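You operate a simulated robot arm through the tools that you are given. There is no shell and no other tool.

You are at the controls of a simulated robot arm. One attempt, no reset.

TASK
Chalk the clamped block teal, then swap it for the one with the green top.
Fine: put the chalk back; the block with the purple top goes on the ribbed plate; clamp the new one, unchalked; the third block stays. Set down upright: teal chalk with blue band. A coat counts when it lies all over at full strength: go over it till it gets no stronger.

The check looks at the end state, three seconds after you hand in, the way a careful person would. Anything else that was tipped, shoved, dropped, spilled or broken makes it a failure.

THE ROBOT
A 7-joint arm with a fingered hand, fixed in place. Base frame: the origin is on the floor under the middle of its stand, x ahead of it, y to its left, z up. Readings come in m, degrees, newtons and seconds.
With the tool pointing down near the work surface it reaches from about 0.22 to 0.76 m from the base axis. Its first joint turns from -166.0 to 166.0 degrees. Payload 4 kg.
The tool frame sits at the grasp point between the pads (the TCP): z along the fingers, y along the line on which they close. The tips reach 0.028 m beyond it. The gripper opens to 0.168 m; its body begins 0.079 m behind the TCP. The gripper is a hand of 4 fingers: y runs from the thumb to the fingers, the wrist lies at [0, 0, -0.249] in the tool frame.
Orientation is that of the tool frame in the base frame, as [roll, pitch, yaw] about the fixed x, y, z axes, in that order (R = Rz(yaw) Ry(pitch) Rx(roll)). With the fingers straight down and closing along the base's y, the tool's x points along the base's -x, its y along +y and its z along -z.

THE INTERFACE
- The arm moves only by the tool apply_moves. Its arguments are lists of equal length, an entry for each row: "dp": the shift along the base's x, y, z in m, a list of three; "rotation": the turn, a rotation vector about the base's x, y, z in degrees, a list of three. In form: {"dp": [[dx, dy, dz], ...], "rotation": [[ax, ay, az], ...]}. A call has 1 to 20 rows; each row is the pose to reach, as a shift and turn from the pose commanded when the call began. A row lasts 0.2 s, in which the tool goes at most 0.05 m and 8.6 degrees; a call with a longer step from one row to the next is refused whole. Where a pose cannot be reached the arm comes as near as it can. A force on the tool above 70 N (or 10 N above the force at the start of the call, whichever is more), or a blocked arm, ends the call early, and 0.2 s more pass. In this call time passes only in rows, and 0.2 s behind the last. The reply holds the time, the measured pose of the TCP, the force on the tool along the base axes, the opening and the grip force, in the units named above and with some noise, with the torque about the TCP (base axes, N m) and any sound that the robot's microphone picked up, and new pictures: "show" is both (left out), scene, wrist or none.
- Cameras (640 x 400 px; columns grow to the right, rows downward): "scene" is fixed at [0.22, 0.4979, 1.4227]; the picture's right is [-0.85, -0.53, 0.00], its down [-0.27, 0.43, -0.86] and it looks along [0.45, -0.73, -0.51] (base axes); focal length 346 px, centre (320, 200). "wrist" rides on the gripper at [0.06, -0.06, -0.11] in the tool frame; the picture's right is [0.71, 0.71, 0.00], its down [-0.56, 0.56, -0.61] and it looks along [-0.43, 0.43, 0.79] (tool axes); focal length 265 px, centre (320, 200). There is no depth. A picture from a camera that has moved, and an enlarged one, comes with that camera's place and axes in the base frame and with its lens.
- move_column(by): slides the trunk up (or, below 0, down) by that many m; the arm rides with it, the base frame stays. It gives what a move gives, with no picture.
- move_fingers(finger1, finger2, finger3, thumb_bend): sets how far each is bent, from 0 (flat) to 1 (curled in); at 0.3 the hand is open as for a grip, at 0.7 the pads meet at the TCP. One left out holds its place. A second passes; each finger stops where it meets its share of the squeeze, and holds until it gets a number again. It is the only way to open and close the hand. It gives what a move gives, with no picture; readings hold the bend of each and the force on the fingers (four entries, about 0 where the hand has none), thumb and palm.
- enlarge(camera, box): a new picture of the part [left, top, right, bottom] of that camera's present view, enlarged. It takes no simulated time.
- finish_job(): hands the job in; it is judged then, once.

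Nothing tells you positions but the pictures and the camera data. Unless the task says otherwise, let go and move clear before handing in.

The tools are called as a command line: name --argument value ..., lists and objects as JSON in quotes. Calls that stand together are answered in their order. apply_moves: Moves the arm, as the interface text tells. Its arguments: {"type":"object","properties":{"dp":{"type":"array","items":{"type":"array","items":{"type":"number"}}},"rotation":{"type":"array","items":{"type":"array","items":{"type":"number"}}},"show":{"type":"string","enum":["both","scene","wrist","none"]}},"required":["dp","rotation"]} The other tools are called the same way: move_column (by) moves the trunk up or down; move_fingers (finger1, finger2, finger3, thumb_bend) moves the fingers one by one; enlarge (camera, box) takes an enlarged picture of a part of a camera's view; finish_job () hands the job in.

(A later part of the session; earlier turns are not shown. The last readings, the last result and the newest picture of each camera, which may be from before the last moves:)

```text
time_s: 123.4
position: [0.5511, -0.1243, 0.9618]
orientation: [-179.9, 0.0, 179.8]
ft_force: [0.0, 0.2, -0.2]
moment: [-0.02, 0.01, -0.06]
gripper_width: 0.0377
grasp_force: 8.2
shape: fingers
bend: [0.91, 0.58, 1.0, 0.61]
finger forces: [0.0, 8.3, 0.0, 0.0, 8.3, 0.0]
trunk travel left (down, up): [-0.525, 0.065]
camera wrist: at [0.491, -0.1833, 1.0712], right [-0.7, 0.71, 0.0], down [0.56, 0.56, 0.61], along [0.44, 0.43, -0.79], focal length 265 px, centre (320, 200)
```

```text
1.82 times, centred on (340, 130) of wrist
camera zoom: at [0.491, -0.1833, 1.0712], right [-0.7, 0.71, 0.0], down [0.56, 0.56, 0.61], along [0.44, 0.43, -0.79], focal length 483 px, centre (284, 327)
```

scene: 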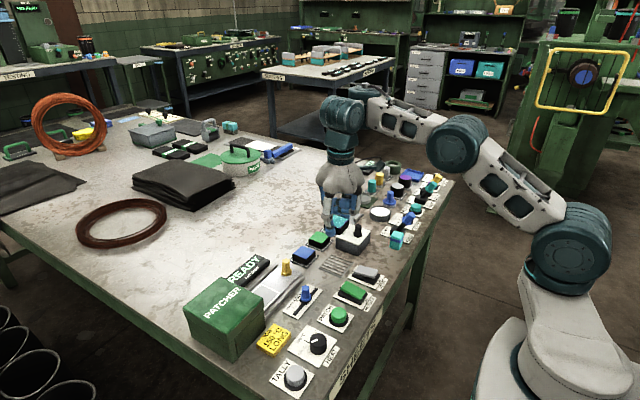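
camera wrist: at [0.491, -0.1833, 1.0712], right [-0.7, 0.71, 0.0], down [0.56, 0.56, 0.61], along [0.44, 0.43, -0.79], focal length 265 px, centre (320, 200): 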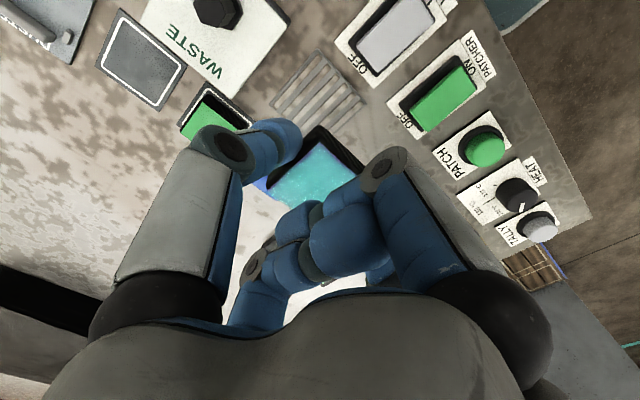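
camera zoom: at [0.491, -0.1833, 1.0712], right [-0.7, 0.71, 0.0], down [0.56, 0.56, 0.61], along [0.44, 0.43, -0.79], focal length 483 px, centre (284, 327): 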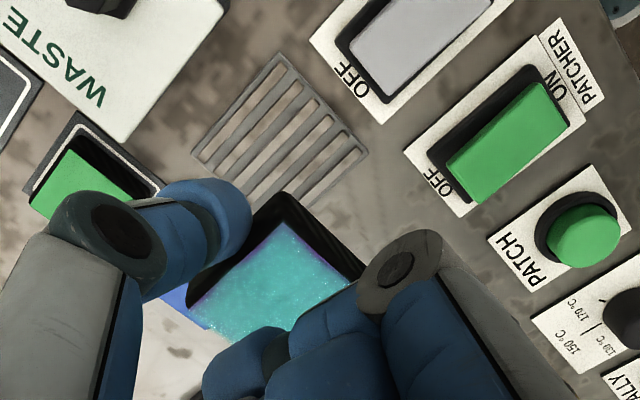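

Over the ribbed plate, centred. I'll lower and watch the clearance to the WASTE box.

apply_moves --dp '[[0.001, 0.001, -0.04], [0.001, 0.001, -0.08], [0.001, 0.001, -0.1]]' --rotation '[[0, 0, 0], [0, 0, 0], [0, 0, 0]]' --show "none"

enlarge --camera "scene" --box '[290, 210, 390, 300]'

enlarge --camera "wrist" --box '[180, 20, 460, 240]'

```text
time_s: 124.2
position: [0.5538, -0.1225, 0.8619]
orientation: [-179.9, 0.0, 179.9]
ft_force: [-0.5, 0.8, 0.6]
moment: [0.0, -0.01, 0.02]
gripper_width: 0.0373
grasp_force: 8.4
shape: fingers
bend: [0.91, 0.58, 1.0, 0.61]
finger forces: [0.1, 8.1, 0.0, 0.1, 8.0, 0.0]
trunk travel left (down, up): [-0.525, 0.065]
```

```text
4.44 times, centred on (340, 255) of scene
camera zoom: at [0.22, 0.4979, 1.4227], right [-0.85, -0.53, 0.0], down [-0.27, 0.43, -0.86], along [0.45, -0.73, -0.51], focal length 1539 px, centre (231, -44)
```

zoom: 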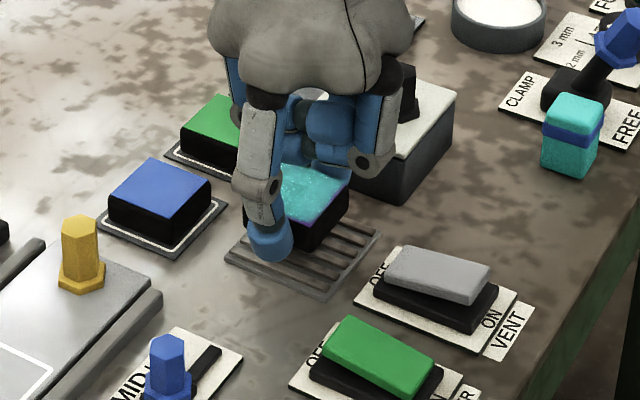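

```text
1.82 times, centred on (320, 130) of wrist
camera zoom: at [0.4931, -0.182, 0.9718], right [-0.71, 0.71, 0.0], down [0.56, 0.56, 0.61], along [0.44, 0.43, -0.79], focal length 483 px, centre (320, 327)
```

zoom: 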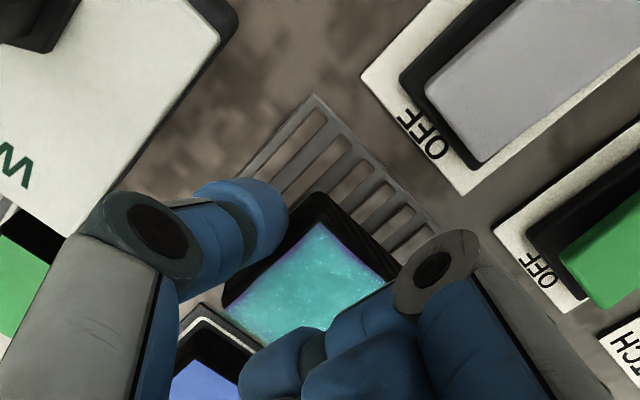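

apply_moves --dp '[[0, 0, -0.006], [0, 0, -0.012], [0, 0, -0.015]]' --rotation '[[0, 0, 0], [0, 0, 0], [0, 0, 0]]' --show "none"

enlarge --camera "scene" --box '[310, 220, 370, 280]'

enlarge --camera "wrist" --box '[180, 20, 460, 240]'

```text
time_s: 125.0
position: [0.5543, -0.1244, 0.8455]
orientation: [-179.9, -0.1, 179.8]
ft_force: [0.1, 0.1, 0.1]
moment: [0.02, 0.0, 0.0]
gripper_width: 0.0373
grasp_force: 8.0
shape: fingers
bend: [0.91, 0.58, 1.0, 0.61]
finger forces: [0.1, 8.1, 0.1, 0.0, 8.1, 0.0]
trunk travel left (down, up): [-0.525, 0.065]
```

```text
6.67 times, centred on (340, 250) of scene
camera zoom: at [0.22, 0.4979, 1.4227], right [-0.85, -0.53, 0.0], down [-0.27, 0.43, -0.86], along [0.45, -0.73, -0.51], focal length 2308 px, centre (187, -133)
```

zoom: 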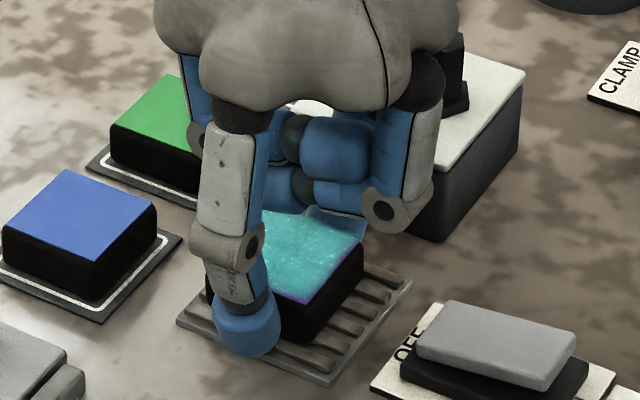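

```text
1.82 times, centred on (320, 130) of wrist
camera zoom: at [0.4927, -0.1826, 0.9561], right [-0.71, 0.71, 0.0], down [0.56, 0.56, 0.61], along [0.44, 0.43, -0.79], focal length 483 px, centre (320, 327)
```

zoom: 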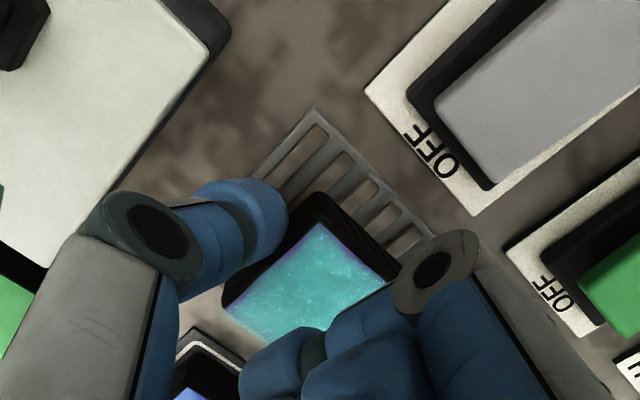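

apply_moves --dp '[[-0.0015, 0.001, -0.001], [-0.0015, 0.001, -0.002], [-0.0015, 0.001, -0.003]]' --rotation '[[0, 0, 0], [0, 0, 0], [0, 0, 0]]' --show "none"

```text
time_s: 125.8
position: [0.5517, -0.1221, 0.8429]
orientation: [-180.0, 0.2, 179.9]
ft_force: [0.0, 0.7, 4.9]
moment: [0.16, 0.01, 0.02]
gripper_width: 0.0375
grasp_force: 9.5
shape: fingers
bend: [0.91, 0.58, 1.0, 0.61]
finger forces: [0.0, 8.9, 0.0, 0.1, 9.3, 0.1]
trunk travel left (down, up): [-0.525, 0.065]
```

Block touches the plate. I'll release both fingers together, thumb only slightly because of the WASTE box.

move_fingers --finger2 0.55 --thumb_bend 0.59

enlarge --camera "scene" --box '[310, 220, 370, 280]'

enlarge --camera "wrist" --box '[180, 20, 460, 240]'

```text
time_s: 126.8
position: [0.5519, -0.122, 0.8426]
orientation: [-179.9, 0.0, 179.9]
ft_force: [-0.7, 0.4, 0.3]
moment: [-0.02, 0.02, 0.0]
gripper_width: 0.0401
grasp_force: 0.1
shape: fingers
bend: [0.91, 0.55, 1.0, 0.59]
finger forces: [0.0, 0.0, 0.0, 0.1, 1.0, 0.0]
trunk travel left (down, up): [-0.525, 0.065]
```

```text
6.67 times, centred on (340, 250) of scene
camera zoom: at [0.22, 0.4979, 1.4227], right [-0.85, -0.53, 0.0], down [-0.27, 0.43, -0.86], along [0.45, -0.73, -0.51], focal length 2308 px, centre (187, -133)
```

zoom: 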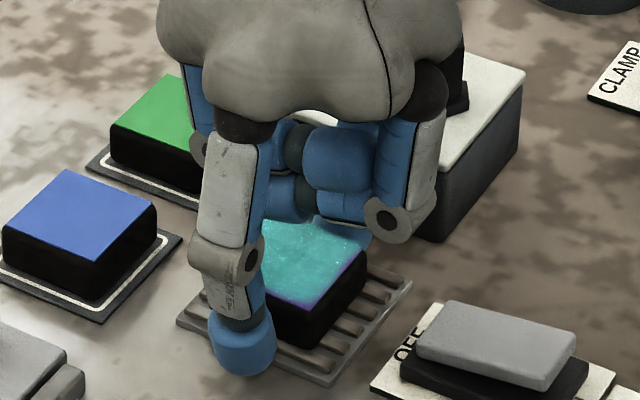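

```text
1.82 times, centred on (320, 130) of wrist
camera zoom: at [0.4906, -0.1813, 0.9533], right [-0.71, 0.71, 0.0], down [0.56, 0.56, 0.61], along [0.44, 0.43, -0.79], focal length 483 px, centre (320, 327)
```

zoom: 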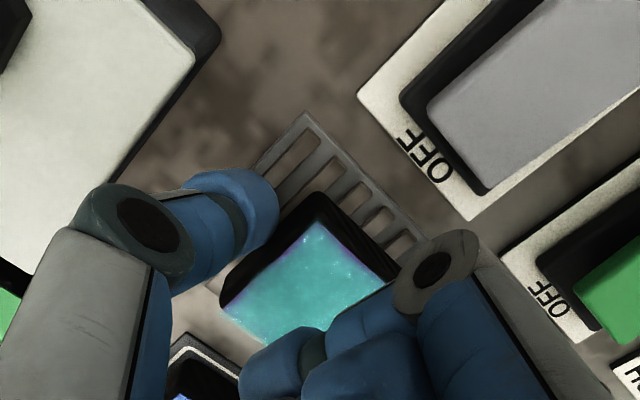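

Released; a light thumb touch remains. I'll shift 3 mm to free the thumb and lift straight up.

apply_moves --dp '[[0, -0.002, 0.0], [0, -0.0025, 0.006], [0, -0.0025, 0.02], [0, -0.0025, 0.05], [0, -0.0025, 0.09], [0, 0, 0.13]]' --rotation '[[0, 0, 0], [0, 0, 0], [0, 0, 0], [0, 0, 0], [0, 0, 0], [0, 0, 0]]' --show "wrist"

enlarge --camera "scene" --box '[300, 200, 380, 280]'

enlarge --camera "wrist" --box '[180, 20, 460, 240]'

```text
time_s: 128.2
position: [0.5504, -0.1229, 0.9725]
orientation: [-179.9, -0.1, 179.9]
ft_force: [0.0, -0.5, 0.9]
moment: [-0.01, -0.06, 0.0]
gripper_width: 0.0404
grasp_force: 0.1
shape: fingers
bend: [0.91, 0.55, 1.0, 0.59]
finger forces: [0.0, 0.0, 0.1, 0.1, 0.0, 0.0]
trunk travel left (down, up): [-0.525, 0.065]
camera wrist: at [0.4908, -0.1817, 1.0836], right [-0.71, 0.71, 0.0], down [0.56, 0.56, 0.61], along [0.43, 0.43, -0.79], focal length 265 px, centre (320, 200)
```

wrist: 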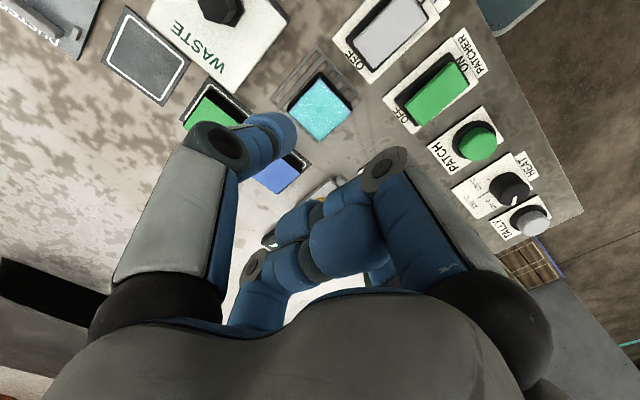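

```text
5.00 times, centred on (340, 240) of scene
camera zoom: at [0.22, 0.4979, 1.4227], right [-0.85, -0.53, 0.0], down [-0.27, 0.43, -0.86], along [0.45, -0.73, -0.51], focal length 1731 px, centre (220, 0)
```

zoom: 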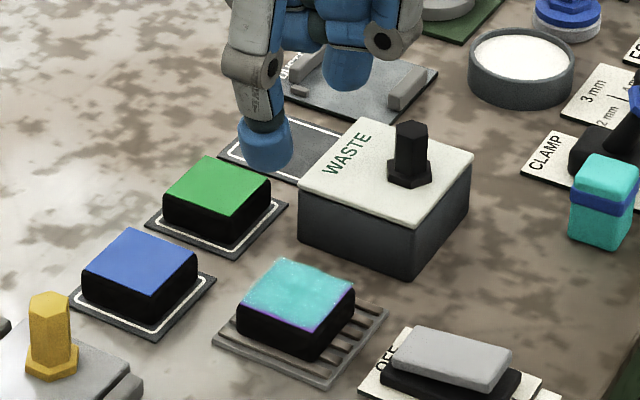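

```text
1.82 times, centred on (320, 130) of wrist
camera zoom: at [0.4908, -0.1817, 1.0836], right [-0.71, 0.71, 0.0], down [0.56, 0.56, 0.61], along [0.43, 0.43, -0.79], focal length 483 px, centre (320, 327)
```

zoom: 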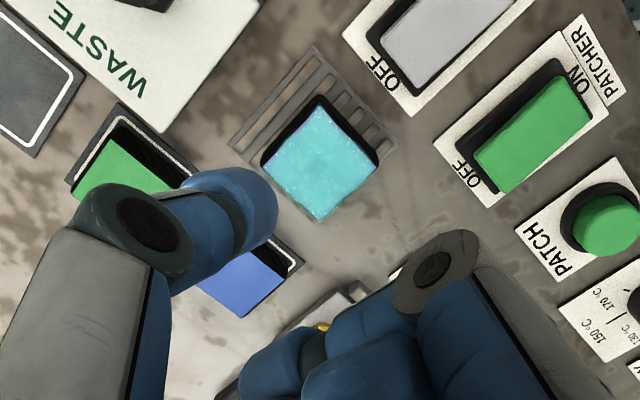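

The coated block rests squarely on the ribbed plate. Next I need the green block, so I'll move to view it and measure the gap to the blue block and box.

apply_moves --dp '[[0.01, -0.03, 0.0], [0.02, -0.07, 0.0], [0.02, -0.11, 0.0], [0.02, -0.13, 0.0]]' --rotation '[[0, 0, 0], [0, 0, 0], [0, 0, 0], [0, 0, 0]]' --show "none"

enlarge --camera "wrist" --box '[200, 60, 420, 220]'

enlarge --camera "scene" --box '[285, 220, 345, 275]'

```text
time_s: 129.2
position: [0.5725, -0.2504, 0.9708]
orientation: [-179.9, 0.1, -180.0]
ft_force: [0.1, 0.1, 0.6]
moment: [0.01, -0.01, 0.03]
gripper_width: 0.04
grasp_force: 0.1
shape: fingers
bend: [0.91, 0.55, 1.0, 0.59]
finger forces: [0.0, 0.1, 0.0, 0.0, 0.0, 0.0]
trunk travel left (down, up): [-0.525, 0.065]
```

```text
2.50 times, centred on (310, 140) of wrist
camera zoom: at [0.5112, -0.309, 1.0818], right [-0.71, 0.71, 0.0], down [0.56, 0.56, 0.61], along [0.43, 0.43, -0.79], focal length 664 px, centre (345, 350)
```

zoom: 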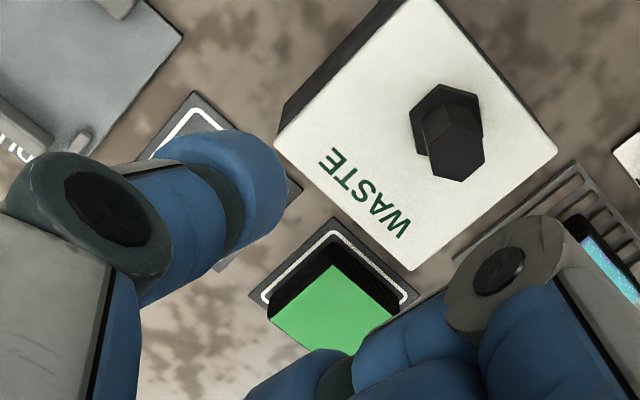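

```text
7.27 times, centred on (315, 248) of scene
camera zoom: at [0.22, 0.4979, 1.4227], right [-0.85, -0.53, 0.0], down [-0.27, 0.43, -0.86], along [0.45, -0.73, -0.51], focal length 2518 px, centre (356, -146)
```

zoom: 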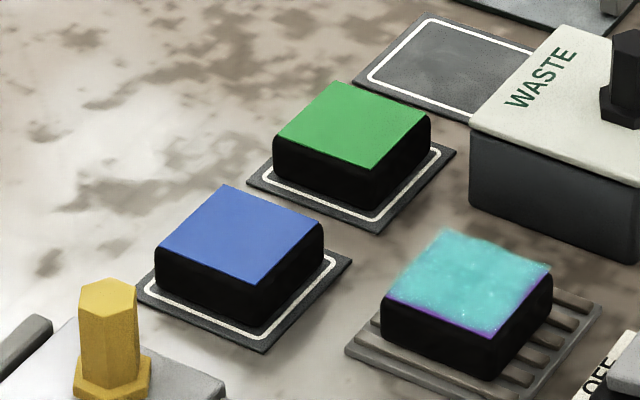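

From the scene view the green block spans about x 0.617–0.661, y -0.203 to -0.160, and blue begins at y ≈ -0.124, so the gap is about 35 mm. I'll measure the fingertip's real thickness to see whether it fits.

enlarge --camera "scene" --box '[325, 150, 385, 215]'

enlarge --camera "wrist" --box '[170, 90, 330, 210]'

```text
6.15 times, centred on (355, 182) of scene
camera zoom: at [0.22, 0.4979, 1.4227], right [-0.85, -0.53, 0.0], down [-0.27, 0.43, -0.86], along [0.45, -0.73, -0.51], focal length 2131 px, centre (105, 308)
```

zoom: 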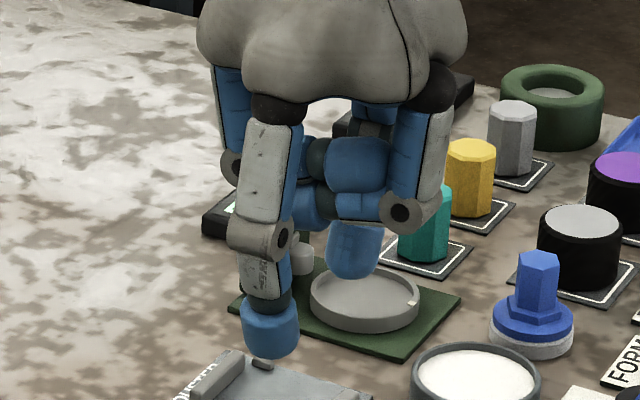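

```text
3.33 times, centred on (250, 150) of wrist
camera zoom: at [0.5112, -0.309, 1.0818], right [-0.71, 0.71, 0.0], down [0.56, 0.56, 0.61], along [0.43, 0.43, -0.79], focal length 885 px, centre (553, 367)
```

zoom: 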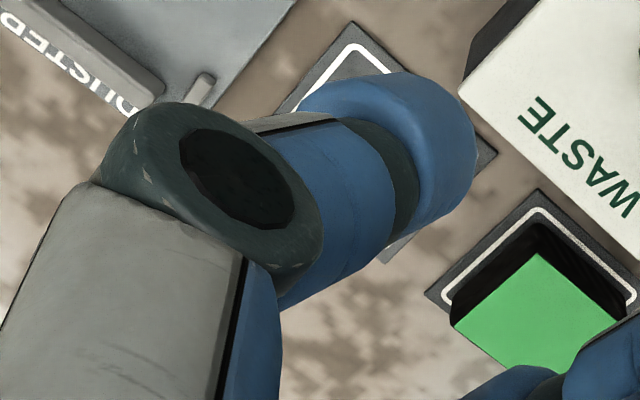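

The fingertip is about 26 mm thick, so it fits the 35 mm gap with roughly 3 mm each side if centred. I'll move right above the green block and measure its position the same way that worked for the first block.

move_fingers --finger2 0.565 --thumb_bend 0.54

apply_moves --dp '[[0.02, 0.02, 0.0], [0.04, 0.045, 0.0], [0.06, 0.065, -0.02], [0.067, 0.069, -0.043]]' --rotation '[[0, 0, 0], [0, 0, 0], [0, 0, 0], [0, 0, 0]]' --show "none"

enlarge --camera "wrist" --box '[200, 40, 440, 240]'

enlarge --camera "scene" --box '[280, 190, 350, 270]'

```text
time_s: 130.2
position: [0.5715, -0.2505, 0.9712]
orientation: [-180.0, 0.0, 179.9]
ft_force: [0.5, 0.6, 1.1]
moment: [0.01, -0.02, 0.0]
gripper_width: 0.0482
grasp_force: 0.0
shape: fingers
bend: [0.91, 0.56, 1.0, 0.54]
finger forces: [0.0, 0.0, 0.0, 0.0, 0.0, 0.0]
trunk travel left (down, up): [-0.525, 0.065]
```

```text
time_s: 131.2
position: [0.6393, -0.1823, 0.9291]
orientation: [-180.0, -0.1, 179.9]
ft_force: [0.4, 0.5, -0.1]
moment: [-0.03, 0.04, 0.02]
gripper_width: 0.0479
grasp_force: 0.0
shape: fingers
bend: [0.91, 0.56, 1.0, 0.54]
finger forces: [0.1, 0.1, 0.0, 0.0, 0.1, 0.1]
trunk travel left (down, up): [-0.525, 0.065]
```

```text
2.00 times, centred on (320, 140) of wrist
camera zoom: at [0.5784, -0.2417, 1.0402], right [-0.71, 0.71, 0.0], down [0.56, 0.56, 0.61], along [0.44, 0.43, -0.79], focal length 531 px, centre (320, 320)
```

zoom: 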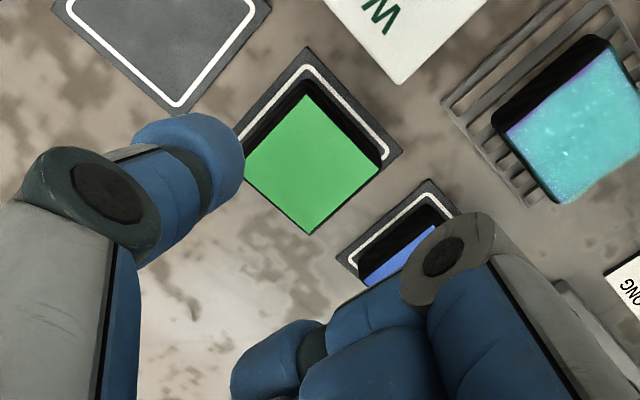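

```text
5.00 times, centred on (315, 230) of scene
camera zoom: at [0.22, 0.4979, 1.4227], right [-0.85, -0.53, 0.0], down [-0.27, 0.43, -0.86], along [0.45, -0.73, -0.51], focal length 1731 px, centre (345, 50)
```

zoom: 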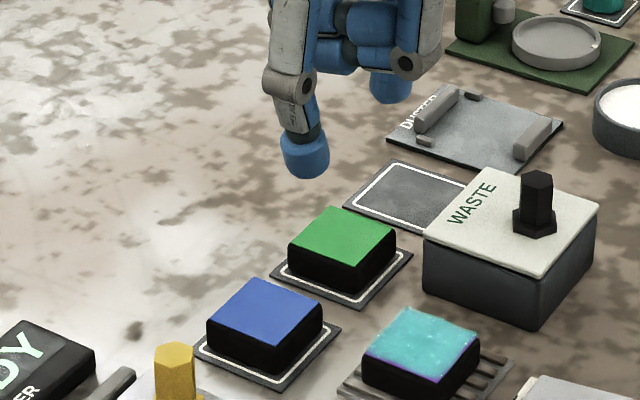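

Averaging both cameras, green's centre is about (0.640, -0.184) and the gap's centre y ≈ -0.143; the present hand position suits. I'll descend to just above the block tops and check finger 2 against the gap.

apply_moves --dp '[[0.0005, -0.0005, -0.025], [0.0005, -0.0005, -0.05], [0.0005, -0.0005, -0.058]]' --rotation '[[0, 0, 0], [0, 0, 0], [0, 0, 0]]' --show "none"

enlarge --camera "scene" --box '[285, 215, 345, 270]'

enlarge --camera "wrist" --box '[200, 40, 440, 240]'

```text
time_s: 132.0
position: [0.638, -0.1826, 0.8699]
orientation: [-180.0, 0.1, 180.0]
ft_force: [0.7, -1.1, 0.7]
moment: [0.01, 0.04, 0.0]
gripper_width: 0.0478
grasp_force: 0.1
shape: fingers
bend: [0.91, 0.56, 1.0, 0.54]
finger forces: [0.0, 0.0, 0.1, 0.0, 0.0, 0.1]
trunk travel left (down, up): [-0.525, 0.065]
```

```text
7.27 times, centred on (315, 242) of scene
camera zoom: at [0.22, 0.4979, 1.4227], right [-0.85, -0.53, 0.0], down [-0.27, 0.43, -0.86], along [0.45, -0.73, -0.51], focal length 2518 px, centre (356, -109)
```

zoom: 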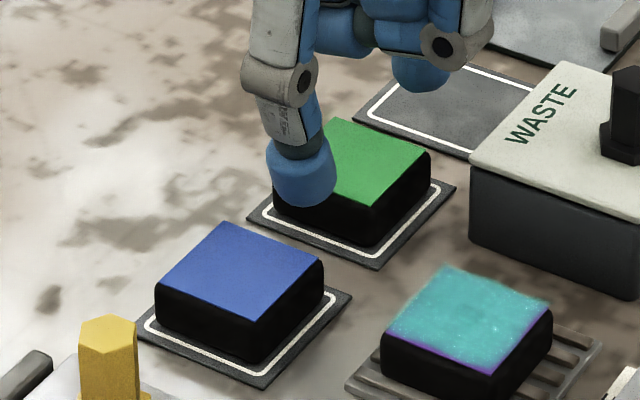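

```text
2.00 times, centred on (320, 140) of wrist
camera zoom: at [0.5784, -0.2424, 0.9812], right [-0.71, 0.71, 0.0], down [0.56, 0.56, 0.61], along [0.44, 0.43, -0.79], focal length 531 px, centre (320, 320)
```

zoom: 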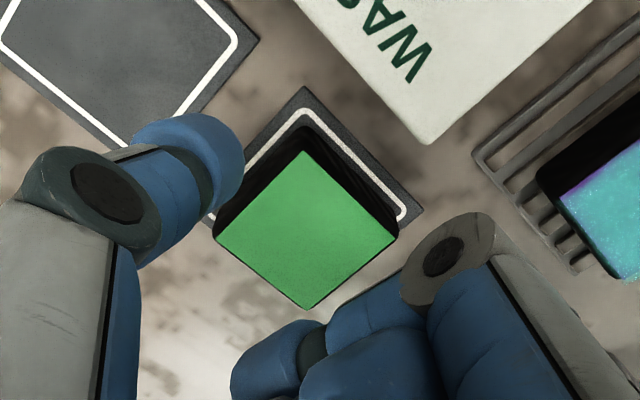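

Finger 2's projected path lies inside the gap with about 2–4 mm on each side. I'll descend in small force-monitored steps.

apply_moves --dp '[[0.001, 0, -0.006], [0.001, 0, -0.012], [0.001, 0, -0.018]]' --rotation '[[0, 0, 0], [0, 0, 0], [0, 0, 0]]' --show "none"

enlarge --camera "scene" --box '[285, 215, 345, 270]'

```text
time_s: 132.8
position: [0.6402, -0.1838, 0.8538]
orientation: [-179.9, 0.0, 179.9]
ft_force: [0.0, 1.2, 0.0]
moment: [0.06, 0.02, 0.03]
gripper_width: 0.0477
grasp_force: 0.1
shape: fingers
bend: [0.91, 0.56, 1.0, 0.54]
finger forces: [0.0, 0.0, 0.0, 0.0, 0.0, 0.1]
trunk travel left (down, up): [-0.525, 0.065]
```

```text
7.27 times, centred on (315, 242) of scene
camera zoom: at [0.22, 0.4979, 1.4227], right [-0.85, -0.53, 0.0], down [-0.27, 0.43, -0.86], along [0.45, -0.73, -0.51], focal length 2518 px, centre (356, -109)
```

zoom: 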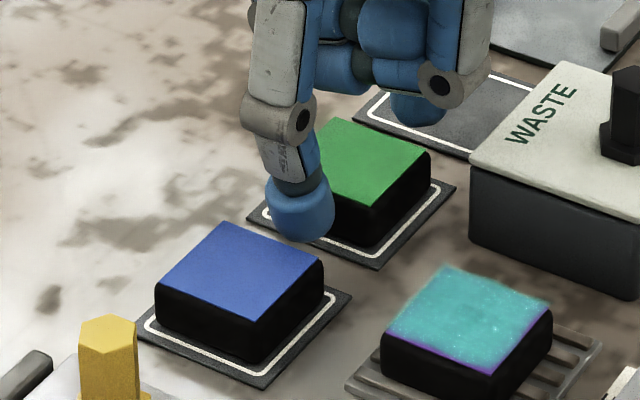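

apply_moves --dp '[[0, 0.0005, -0.004], [0, 0.0005, -0.007], [0, 0.0005, -0.0095]]' --rotation '[[0, 0, 0], [0, 0, 0], [0, 0, 0]]' --show "none"

enlarge --camera "scene" --box '[285, 215, 345, 270]'

enlarge --camera "wrist" --box '[200, 40, 440, 240]'

```text
time_s: 133.6
position: [0.6417, -0.1849, 0.8439]
orientation: [-180.0, 0.0, 179.9]
ft_force: [-0.4, -0.2, -0.6]
moment: [0.0, -0.02, 0.02]
gripper_width: 0.0478
grasp_force: 0.2
shape: fingers
bend: [0.91, 0.56, 1.0, 0.54]
finger forces: [0.1, 0.0, 0.0, 0.0, 0.0, 0.0]
trunk travel left (down, up): [-0.525, 0.065]
```

```text
7.27 times, centred on (315, 242) of scene
camera zoom: at [0.22, 0.4979, 1.4227], right [-0.85, -0.53, 0.0], down [-0.27, 0.43, -0.86], along [0.45, -0.73, -0.51], focal length 2518 px, centre (356, -109)
```

zoom: 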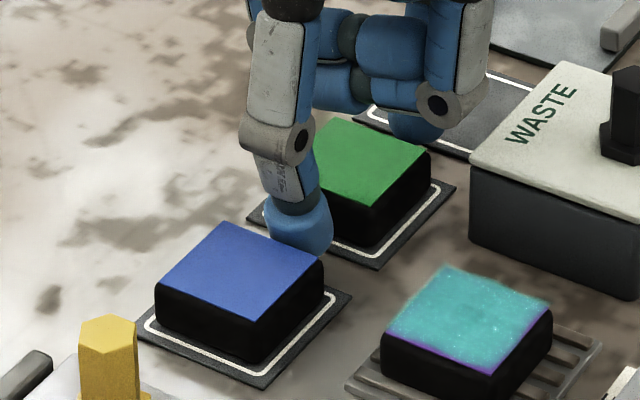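

```text
2.00 times, centred on (320, 140) of wrist
camera zoom: at [0.5798, -0.2422, 0.9547], right [-0.71, 0.71, 0.0], down [0.56, 0.56, 0.61], along [0.44, 0.43, -0.79], focal length 531 px, centre (320, 320)
```

zoom: 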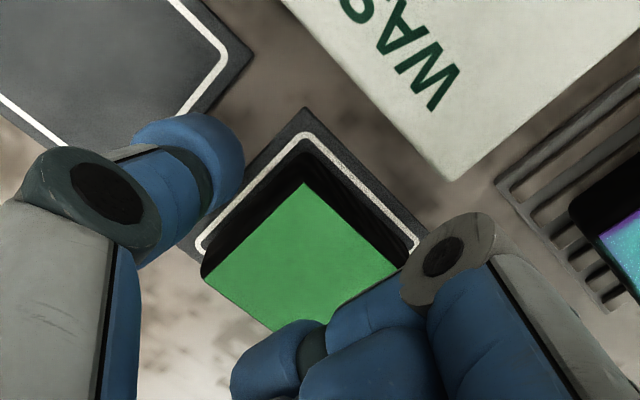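

The finger sits in the gap without contact. I'll close symmetrically in steps.

move_fingers --finger2 0.58 --thumb_bend 0.58

move_fingers --finger2 0.61 --thumb_bend 0.61

enlarge --camera "scene" --box '[285, 215, 345, 270]'

enlarge --camera "wrist" --box '[200, 40, 440, 240]'

```text
time_s: 134.6
position: [0.6408, -0.1827, 0.8447]
orientation: [-179.9, 0.0, 179.9]
ft_force: [-0.6, -1.0, -0.1]
moment: [-0.03, 0.02, 0.02]
gripper_width: 0.0438
grasp_force: 0.0
shape: fingers
bend: [0.91, 0.57, 1.0, 0.57]
finger forces: [0.0, 0.0, 0.0, 0.0, 0.0, 0.0]
trunk travel left (down, up): [-0.525, 0.065]
```

```text
time_s: 135.6
position: [0.6417, -0.1835, 0.8443]
orientation: [-180.0, 0.0, 179.9]
ft_force: [0.4, -0.2, 0.6]
moment: [0.03, -0.01, -0.01]
gripper_width: 0.0401
grasp_force: 2.5
shape: fingers
bend: [0.91, 0.59, 1.0, 0.59]
finger forces: [0.1, 2.4, 0.0, 0.0, 2.8, 0.0]
trunk travel left (down, up): [-0.525, 0.065]
```

```text
7.27 times, centred on (315, 242) of scene
camera zoom: at [0.22, 0.4979, 1.4227], right [-0.85, -0.53, 0.0], down [-0.27, 0.43, -0.86], along [0.45, -0.73, -0.51], focal length 2518 px, centre (356, -109)
```

zoom: 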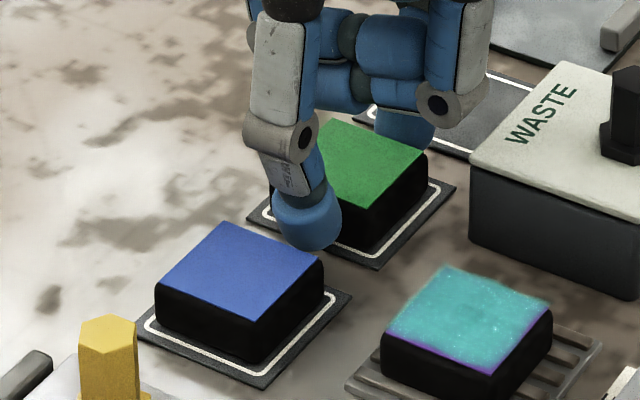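

```text
2.00 times, centred on (320, 140) of wrist
camera zoom: at [0.5798, -0.2422, 0.9548], right [-0.71, 0.71, 0.0], down [0.56, 0.56, 0.61], along [0.44, 0.43, -0.79], focal length 531 px, centre (320, 320)
```

zoom: 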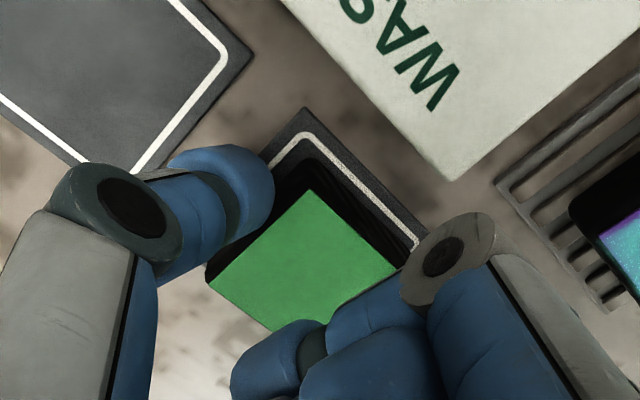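

Balanced contact. Tightening and lifting a little.

move_fingers --finger2 0.66 --thumb_bend 0.66

apply_moves --dp '[[0, 0, 0.004], [0, 0, 0.01], [0, 0, 0.02], [0, 0, 0.03]]' --rotation '[[0, 0, 0], [0, 0, 0], [0, 0, 0], [0, 0, 0]]' --show "none"

enlarge --camera "scene" --box '[285, 205, 345, 260]'

enlarge --camera "wrist" --box '[200, 40, 440, 240]'

```text
time_s: 136.6
position: [0.6412, -0.1843, 0.845]
orientation: [-179.9, 0.0, 179.9]
ft_force: [0.8, -0.5, 0.0]
moment: [-0.05, -0.01, 0.01]
gripper_width: 0.0385
grasp_force: 8.3
shape: fingers
bend: [0.91, 0.59, 1.0, 0.61]
finger forces: [0.0, 8.3, 0.0, 0.1, 9.3, 0.0]
trunk travel left (down, up): [-0.525, 0.065]
```

```text
time_s: 137.6
position: [0.6397, -0.1814, 0.8732]
orientation: [-179.9, -0.1, 179.9]
ft_force: [-0.7, -0.7, -0.7]
moment: [-0.01, 0.0, -0.03]
gripper_width: 0.0385
grasp_force: 8.7
shape: fingers
bend: [0.91, 0.59, 1.0, 0.61]
finger forces: [0.0, 8.6, 0.1, 0.0, 8.6, 0.1]
trunk travel left (down, up): [-0.525, 0.065]
```

```text
7.27 times, centred on (315, 232) of scene
camera zoom: at [0.22, 0.4979, 1.4227], right [-0.85, -0.53, 0.0], down [-0.27, 0.43, -0.86], along [0.45, -0.73, -0.51], focal length 2518 px, centre (356, -36)
```

zoom: 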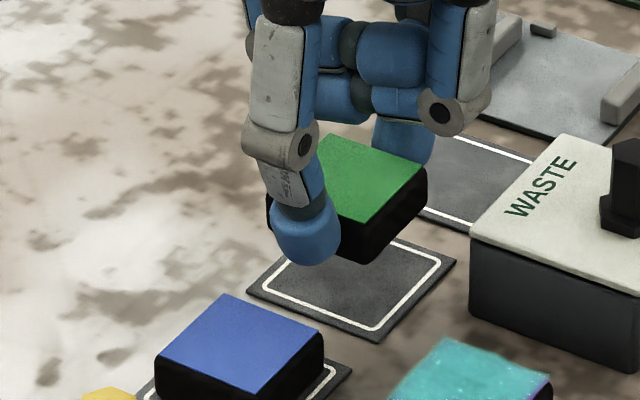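

```text
2.00 times, centred on (320, 140) of wrist
camera zoom: at [0.579, -0.2413, 0.9847], right [-0.71, 0.71, 0.0], down [0.56, 0.56, 0.61], along [0.43, 0.43, -0.79], focal length 531 px, centre (320, 320)
```

zoom: 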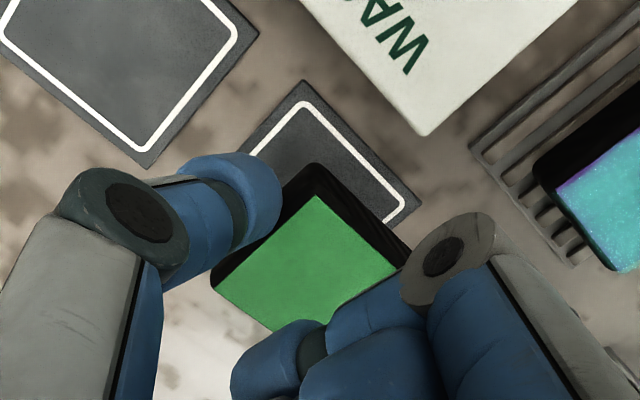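

Green is in hand and level; blue is undisturbed. I'll carry it to above the open clamp.

apply_moves --dp '[[0, 0, 0.03], [0, 0, 0.06], [0.001, -0.04, 0.07], [0.002, -0.085, 0.07], [0.003, -0.13, 0.07], [0.003, -0.16, 0.06], [0.003, -0.169, 0.04]]' --rotation '[[0, 0, 0], [0, 0, 0], [0, 0, 0], [0, 0, 0], [0, 0, 0], [0, 0, 0], [0, 0, 0]]' --show "none"

enlarge --camera "scene" --box '[315, 160, 385, 230]'

enlarge --camera "wrist" --box '[200, 40, 440, 240]'

```text
time_s: 139.2
position: [0.6434, -0.3517, 0.9131]
orientation: [-179.9, 0.0, 179.8]
ft_force: [-0.4, 0.1, -1.1]
moment: [-0.01, -0.01, 0.04]
gripper_width: 0.0382
grasp_force: 8.8
shape: fingers
bend: [0.91, 0.59, 1.0, 0.61]
finger forces: [0.1, 8.5, 0.1, 0.1, 8.5, 0.0]
trunk travel left (down, up): [-0.525, 0.065]
```

```text
5.71 times, centred on (350, 195) of scene
camera zoom: at [0.22, 0.4979, 1.4227], right [-0.85, -0.53, 0.0], down [-0.27, 0.43, -0.86], along [0.45, -0.73, -0.51], focal length 1978 px, centre (149, 229)
```

zoom: 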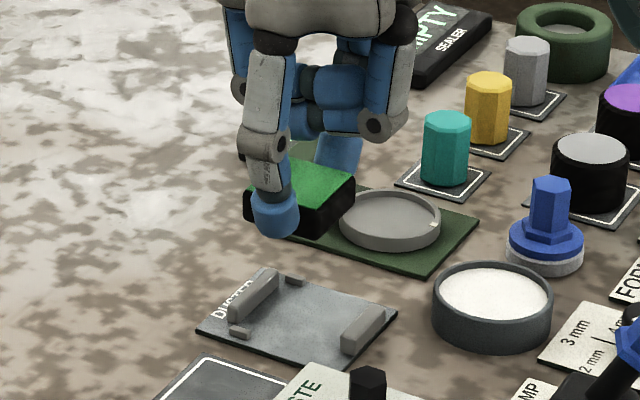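

```text
2.00 times, centred on (320, 140) of wrist
camera zoom: at [0.5826, -0.4126, 1.024], right [-0.71, 0.71, 0.0], down [0.56, 0.56, 0.61], along [0.44, 0.43, -0.79], focal length 531 px, centre (320, 320)
```

zoom: 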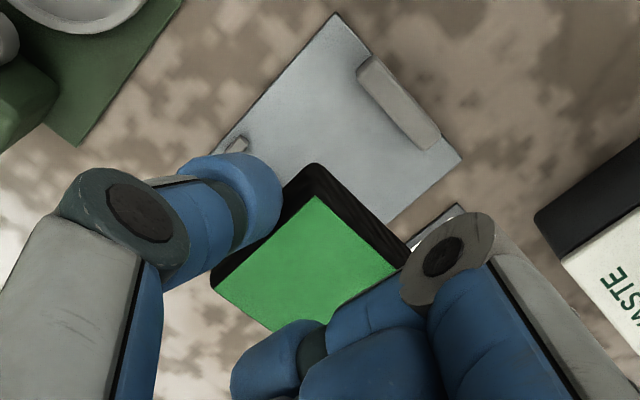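

enlarge --camera "scene" --box '[330, 200, 365, 230]'

```text
13.33 times, centred on (348, 215) of scene
camera zoom: at [0.22, 0.4979, 1.4227], right [-0.85, -0.53, 0.0], down [-0.27, 0.43, -0.86], along [0.45, -0.73, -0.51], focal length 4616 px, centre (-47, 0)
```

zoom: 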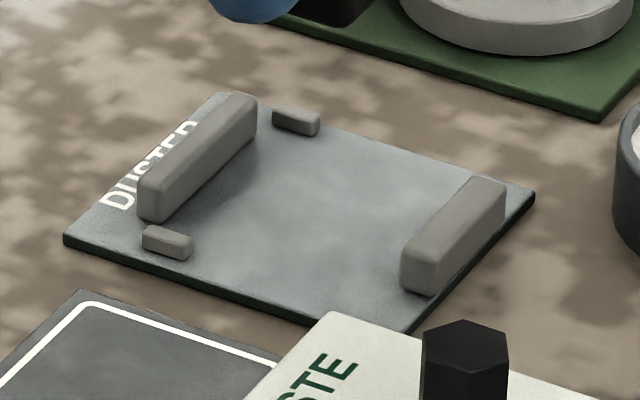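

The empty clamp shows the fixed jaw face at x ≈ 0.669, the open jaw at x ≈ 0.606, and side guides at y ≈ -0.320 and -0.380. I'll lower the green block between them, centred at about (0.641, -0.350).

apply_moves --dp '[[-0.002, 0.0, -0.025], [-0.002, 0.0, -0.05], [-0.002, 0.0, -0.06]]' --rotation '[[0, 0, 0], [0, 0, 0], [0, 0, 0]]' --show "none"

enlarge --camera "scene" --box '[325, 185, 375, 235]'

enlarge --camera "wrist" --box '[200, 40, 440, 240]'

```text
time_s: 140.0
position: [0.6419, -0.3527, 0.8528]
orientation: [-179.9, -0.1, 179.9]
ft_force: [0.1, -0.5, -0.9]
moment: [0.0, 0.04, -0.01]
gripper_width: 0.0382
grasp_force: 9.0
shape: fingers
bend: [0.91, 0.59, 1.0, 0.61]
finger forces: [0.0, 8.6, 0.1, 0.0, 8.6, 0.0]
trunk travel left (down, up): [-0.525, 0.065]
```

```text
8.00 times, centred on (350, 210) of scene
camera zoom: at [0.22, 0.4979, 1.4227], right [-0.85, -0.53, 0.0], down [-0.27, 0.43, -0.86], along [0.45, -0.73, -0.51], focal length 2770 px, centre (80, 120)
```

zoom: 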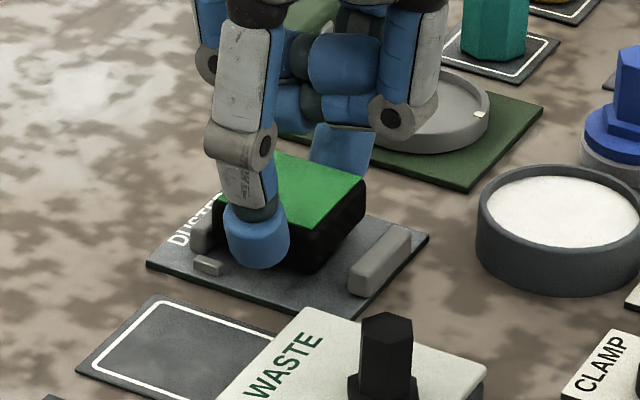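

```text
2.00 times, centred on (320, 140) of wrist
camera zoom: at [0.5803, -0.4117, 0.9636], right [-0.71, 0.71, 0.0], down [0.56, 0.56, 0.61], along [0.44, 0.43, -0.79], focal length 531 px, centre (320, 320)
```

zoom: 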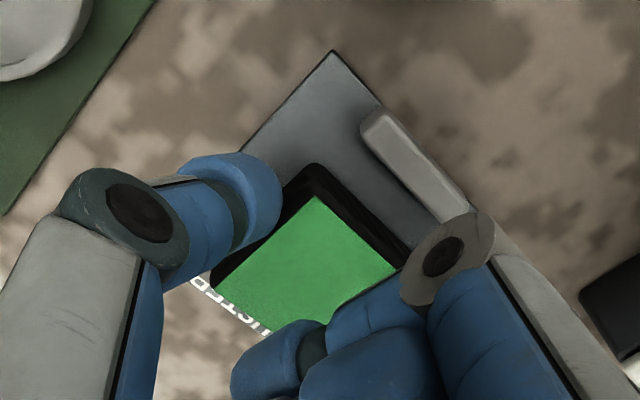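

apply_moves --dp '[[0, 0.0005, -0.004], [0, 0.0005, -0.0065], [0, 0.0005, -0.008]]' --rotation '[[0, 0, 0], [0, 0, 0], [0, 0, 0]]' --show "none"

```text
time_s: 140.8
position: [0.6417, -0.3501, 0.846]
orientation: [-179.8, 0.1, 179.9]
ft_force: [-0.1, -1.1, 2.3]
moment: [0.02, 0.01, 0.02]
gripper_width: 0.0384
grasp_force: 8.4
shape: fingers
bend: [0.91, 0.59, 1.0, 0.61]
finger forces: [0.2, 8.3, 0.1, 0.1, 9.4, 0.0]
trunk travel left (down, up): [-0.525, 0.065]
```

Touching down. A hair lower, then release evenly.

apply_moves --dp '[[0, 0, -0.0007]]' --rotation '[[0, 0, 0]]' --show "none"

move_fingers --finger2 0.555 --thumb_bend 0.575

enlarge --camera "scene" --box '[325, 185, 375, 235]'

enlarge --camera "wrist" --box '[200, 40, 440, 240]'

```text
time_s: 141.2
position: [0.6415, -0.3521, 0.8452]
orientation: [-179.8, 0.1, 179.8]
ft_force: [0.5, -0.4, 3.3]
moment: [0.04, 0.01, -0.01]
gripper_width: 0.0385
grasp_force: 9.2
shape: fingers
bend: [0.91, 0.59, 1.0, 0.61]
finger forces: [0.1, 8.7, 0.0, 0.0, 10.3, 0.0]
trunk travel left (down, up): [-0.525, 0.065]
```

```text
time_s: 142.2
position: [0.6416, -0.3515, 0.8459]
orientation: [-180.0, 0.0, 179.9]
ft_force: [0.4, -0.8, 0.0]
moment: [-0.01, -0.01, 0.01]
gripper_width: 0.0433
grasp_force: 0.2
shape: fingers
bend: [0.91, 0.55, 1.0, 0.57]
finger forces: [0.1, 0.0, 0.0, 0.1, 0.0, 0.0]
trunk travel left (down, up): [-0.525, 0.065]
```

```text
8.00 times, centred on (350, 210) of scene
camera zoom: at [0.22, 0.4979, 1.4227], right [-0.85, -0.53, 0.0], down [-0.27, 0.43, -0.86], along [0.45, -0.73, -0.51], focal length 2770 px, centre (80, 120)
```

zoom: 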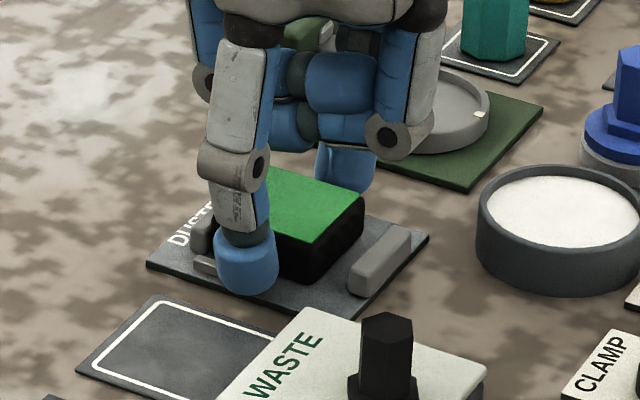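

```text
2.00 times, centred on (320, 140) of wrist
camera zoom: at [0.5806, -0.4103, 0.9557], right [-0.71, 0.71, 0.0], down [0.56, 0.56, 0.61], along [0.44, 0.43, -0.79], focal length 531 px, centre (320, 320)
```

zoom: 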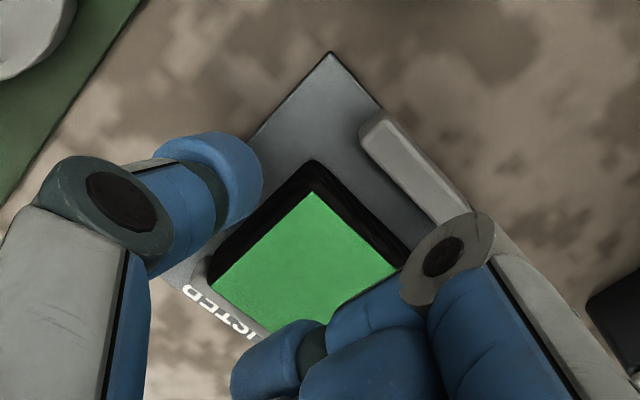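

Released cleanly. I'll lift straight up and check the block in the clamp.

apply_moves --dp '[[0, 0, 0.005], [0, 0, 0.02], [0, 0, 0.05], [0, 0, 0.09], [-0.02, 0, 0.12], [-0.06, 0, 0.13]]' --rotation '[[0, 0, 0], [0, 0, 0], [0, 0, 0], [0, 0, 0], [0, 0, 0], [0, 0, 0]]' --show "wrist"

enlarge --camera "scene" --box '[330, 195, 365, 225]'

enlarge --camera "scene" --box '[350, 170, 430, 250]'

```text
time_s: 143.6
position: [0.5793, -0.3531, 0.976]
orientation: [-179.9, 0.0, 179.7]
ft_force: [0.0, 0.2, -0.1]
moment: [0.03, 0.01, 0.03]
gripper_width: 0.0432
grasp_force: 0.1
shape: fingers
bend: [0.91, 0.55, 1.0, 0.57]
finger forces: [0.0, 0.0, 0.0, 0.0, 0.1, 0.1]
trunk travel left (down, up): [-0.525, 0.065]
camera wrist: at [0.5186, -0.411, 1.086], right [-0.7, 0.71, 0.0], down [0.56, 0.56, 0.61], along [0.44, 0.43, -0.79], focal length 265 px, centre (320, 200)
```

wrist: 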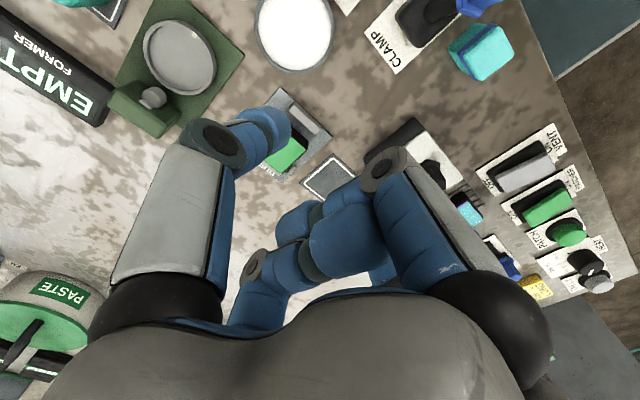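

```text
13.33 times, centred on (348, 210) of scene
camera zoom: at [0.22, 0.4979, 1.4227], right [-0.85, -0.53, 0.0], down [-0.27, 0.43, -0.86], along [0.45, -0.73, -0.51], focal length 4616 px, centre (-47, 67)
```

zoom: 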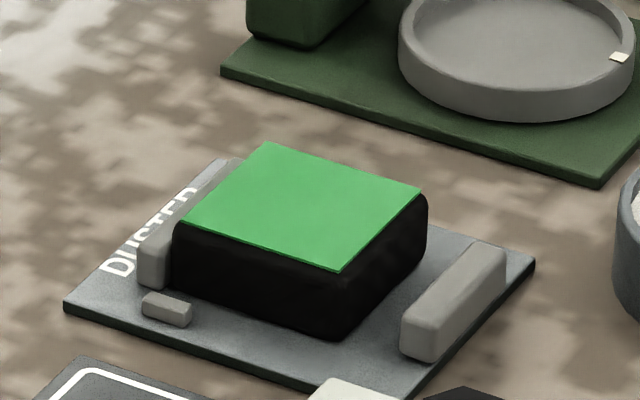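

```text
5.00 times, centred on (390, 210) of scene
camera zoom: at [0.22, 0.4979, 1.4227], right [-0.85, -0.53, 0.0], down [-0.27, 0.43, -0.86], along [0.45, -0.73, -0.51], focal length 1731 px, centre (-30, 150)
```

zoom: 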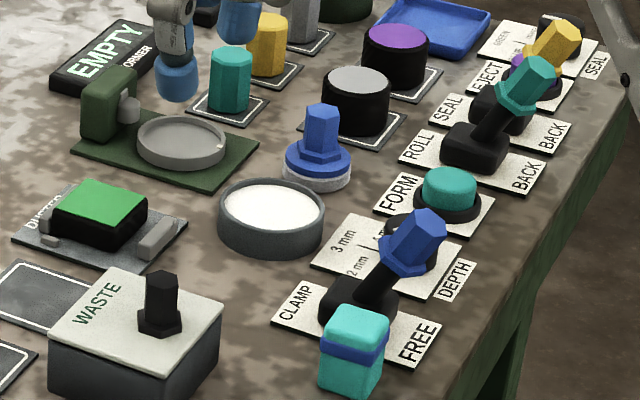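

Green sits in the clamp just as the first block did. Now I form the fist again and go round to the -x side of the lever knob at height.

move_fingers --finger1 0.7 --finger2 0.7 --finger3 0.7 --thumb_bend 0.7

apply_moves --dp '[[-0.04, 0.002, 0.01], [-0.08, 0.004, 0.01], [-0.12, 0.006, 0.01], [-0.16, 0.008, 0.01], [-0.2, 0.01, 0.01], [-0.229, 0.011, 0.0]]' --rotation '[[0, 0, 0], [0, 0, 0], [0, 0, 0], [0, 0, 0], [0, 0, 0], [0, 0, 0]]' --show "both"

enlarge --camera "scene" --box '[350, 140, 470, 250]'

```text
time_s: 144.6
position: [0.5806, -0.3511, 0.975]
orientation: [-179.9, -0.1, 179.8]
ft_force: [0.1, -0.1, 0.6]
moment: [-0.02, -0.02, -0.03]
gripper_width: 0.0043
grasp_force: 0.1
shape: fingers
bend: [0.68, 0.68, 0.75, 0.68]
finger forces: [0.1, 0.0, 0.1, 0.0, 0.0, 0.0]
trunk travel left (down, up): [-0.525, 0.065]
```

```text
time_s: 146.0
position: [0.3508, -0.3386, 0.9755]
orientation: [-179.9, 0.0, 180.0]
ft_force: [0.3, -0.2, -0.2]
moment: [0.0, 0.0, 0.0]
gripper_width: 0.0046
grasp_force: 0.1
shape: fingers
bend: [0.68, 0.68, 0.75, 0.68]
finger forces: [0.2, 0.1, 0.0, 0.0, 0.1, 0.1]
trunk travel left (down, up): [-0.525, 0.065]
camera wrist: at [0.2905, -0.3988, 1.0852], right [-0.71, 0.71, 0.0], down [0.56, 0.56, 0.61], along [0.43, 0.43, -0.79], focal length 265 px, centre (320, 200)
```

scene: 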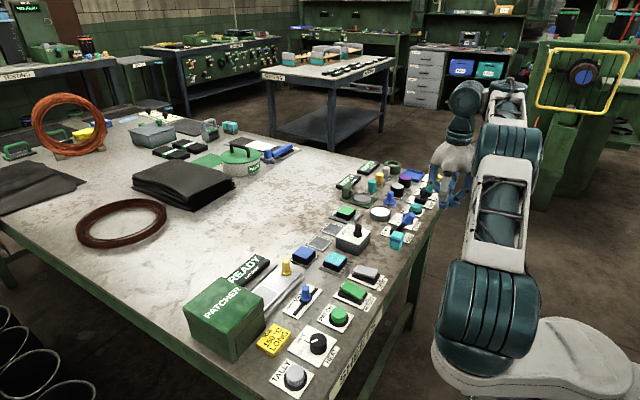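
wrist: 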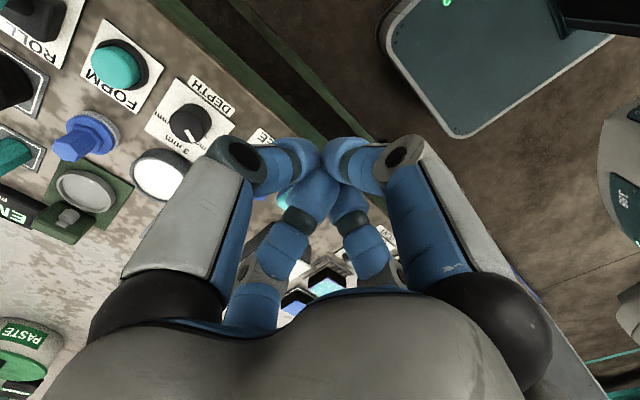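

```text
3.64 times, centred on (410, 195) of scene
camera zoom: at [0.22, 0.4979, 1.4227], right [-0.85, -0.53, 0.0], down [-0.27, 0.43, -0.86], along [0.45, -0.73, -0.51], focal length 1259 px, centre (-7, 218)
```

zoom: 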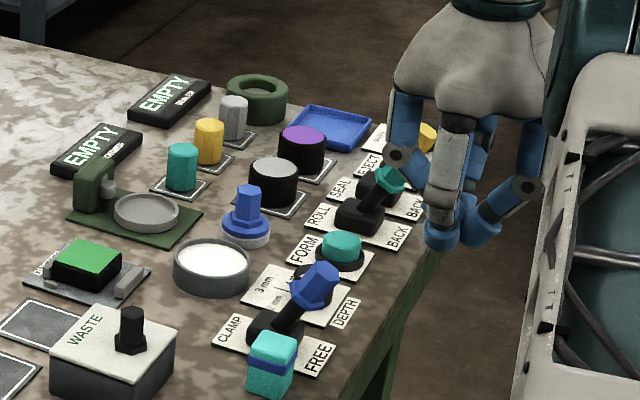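

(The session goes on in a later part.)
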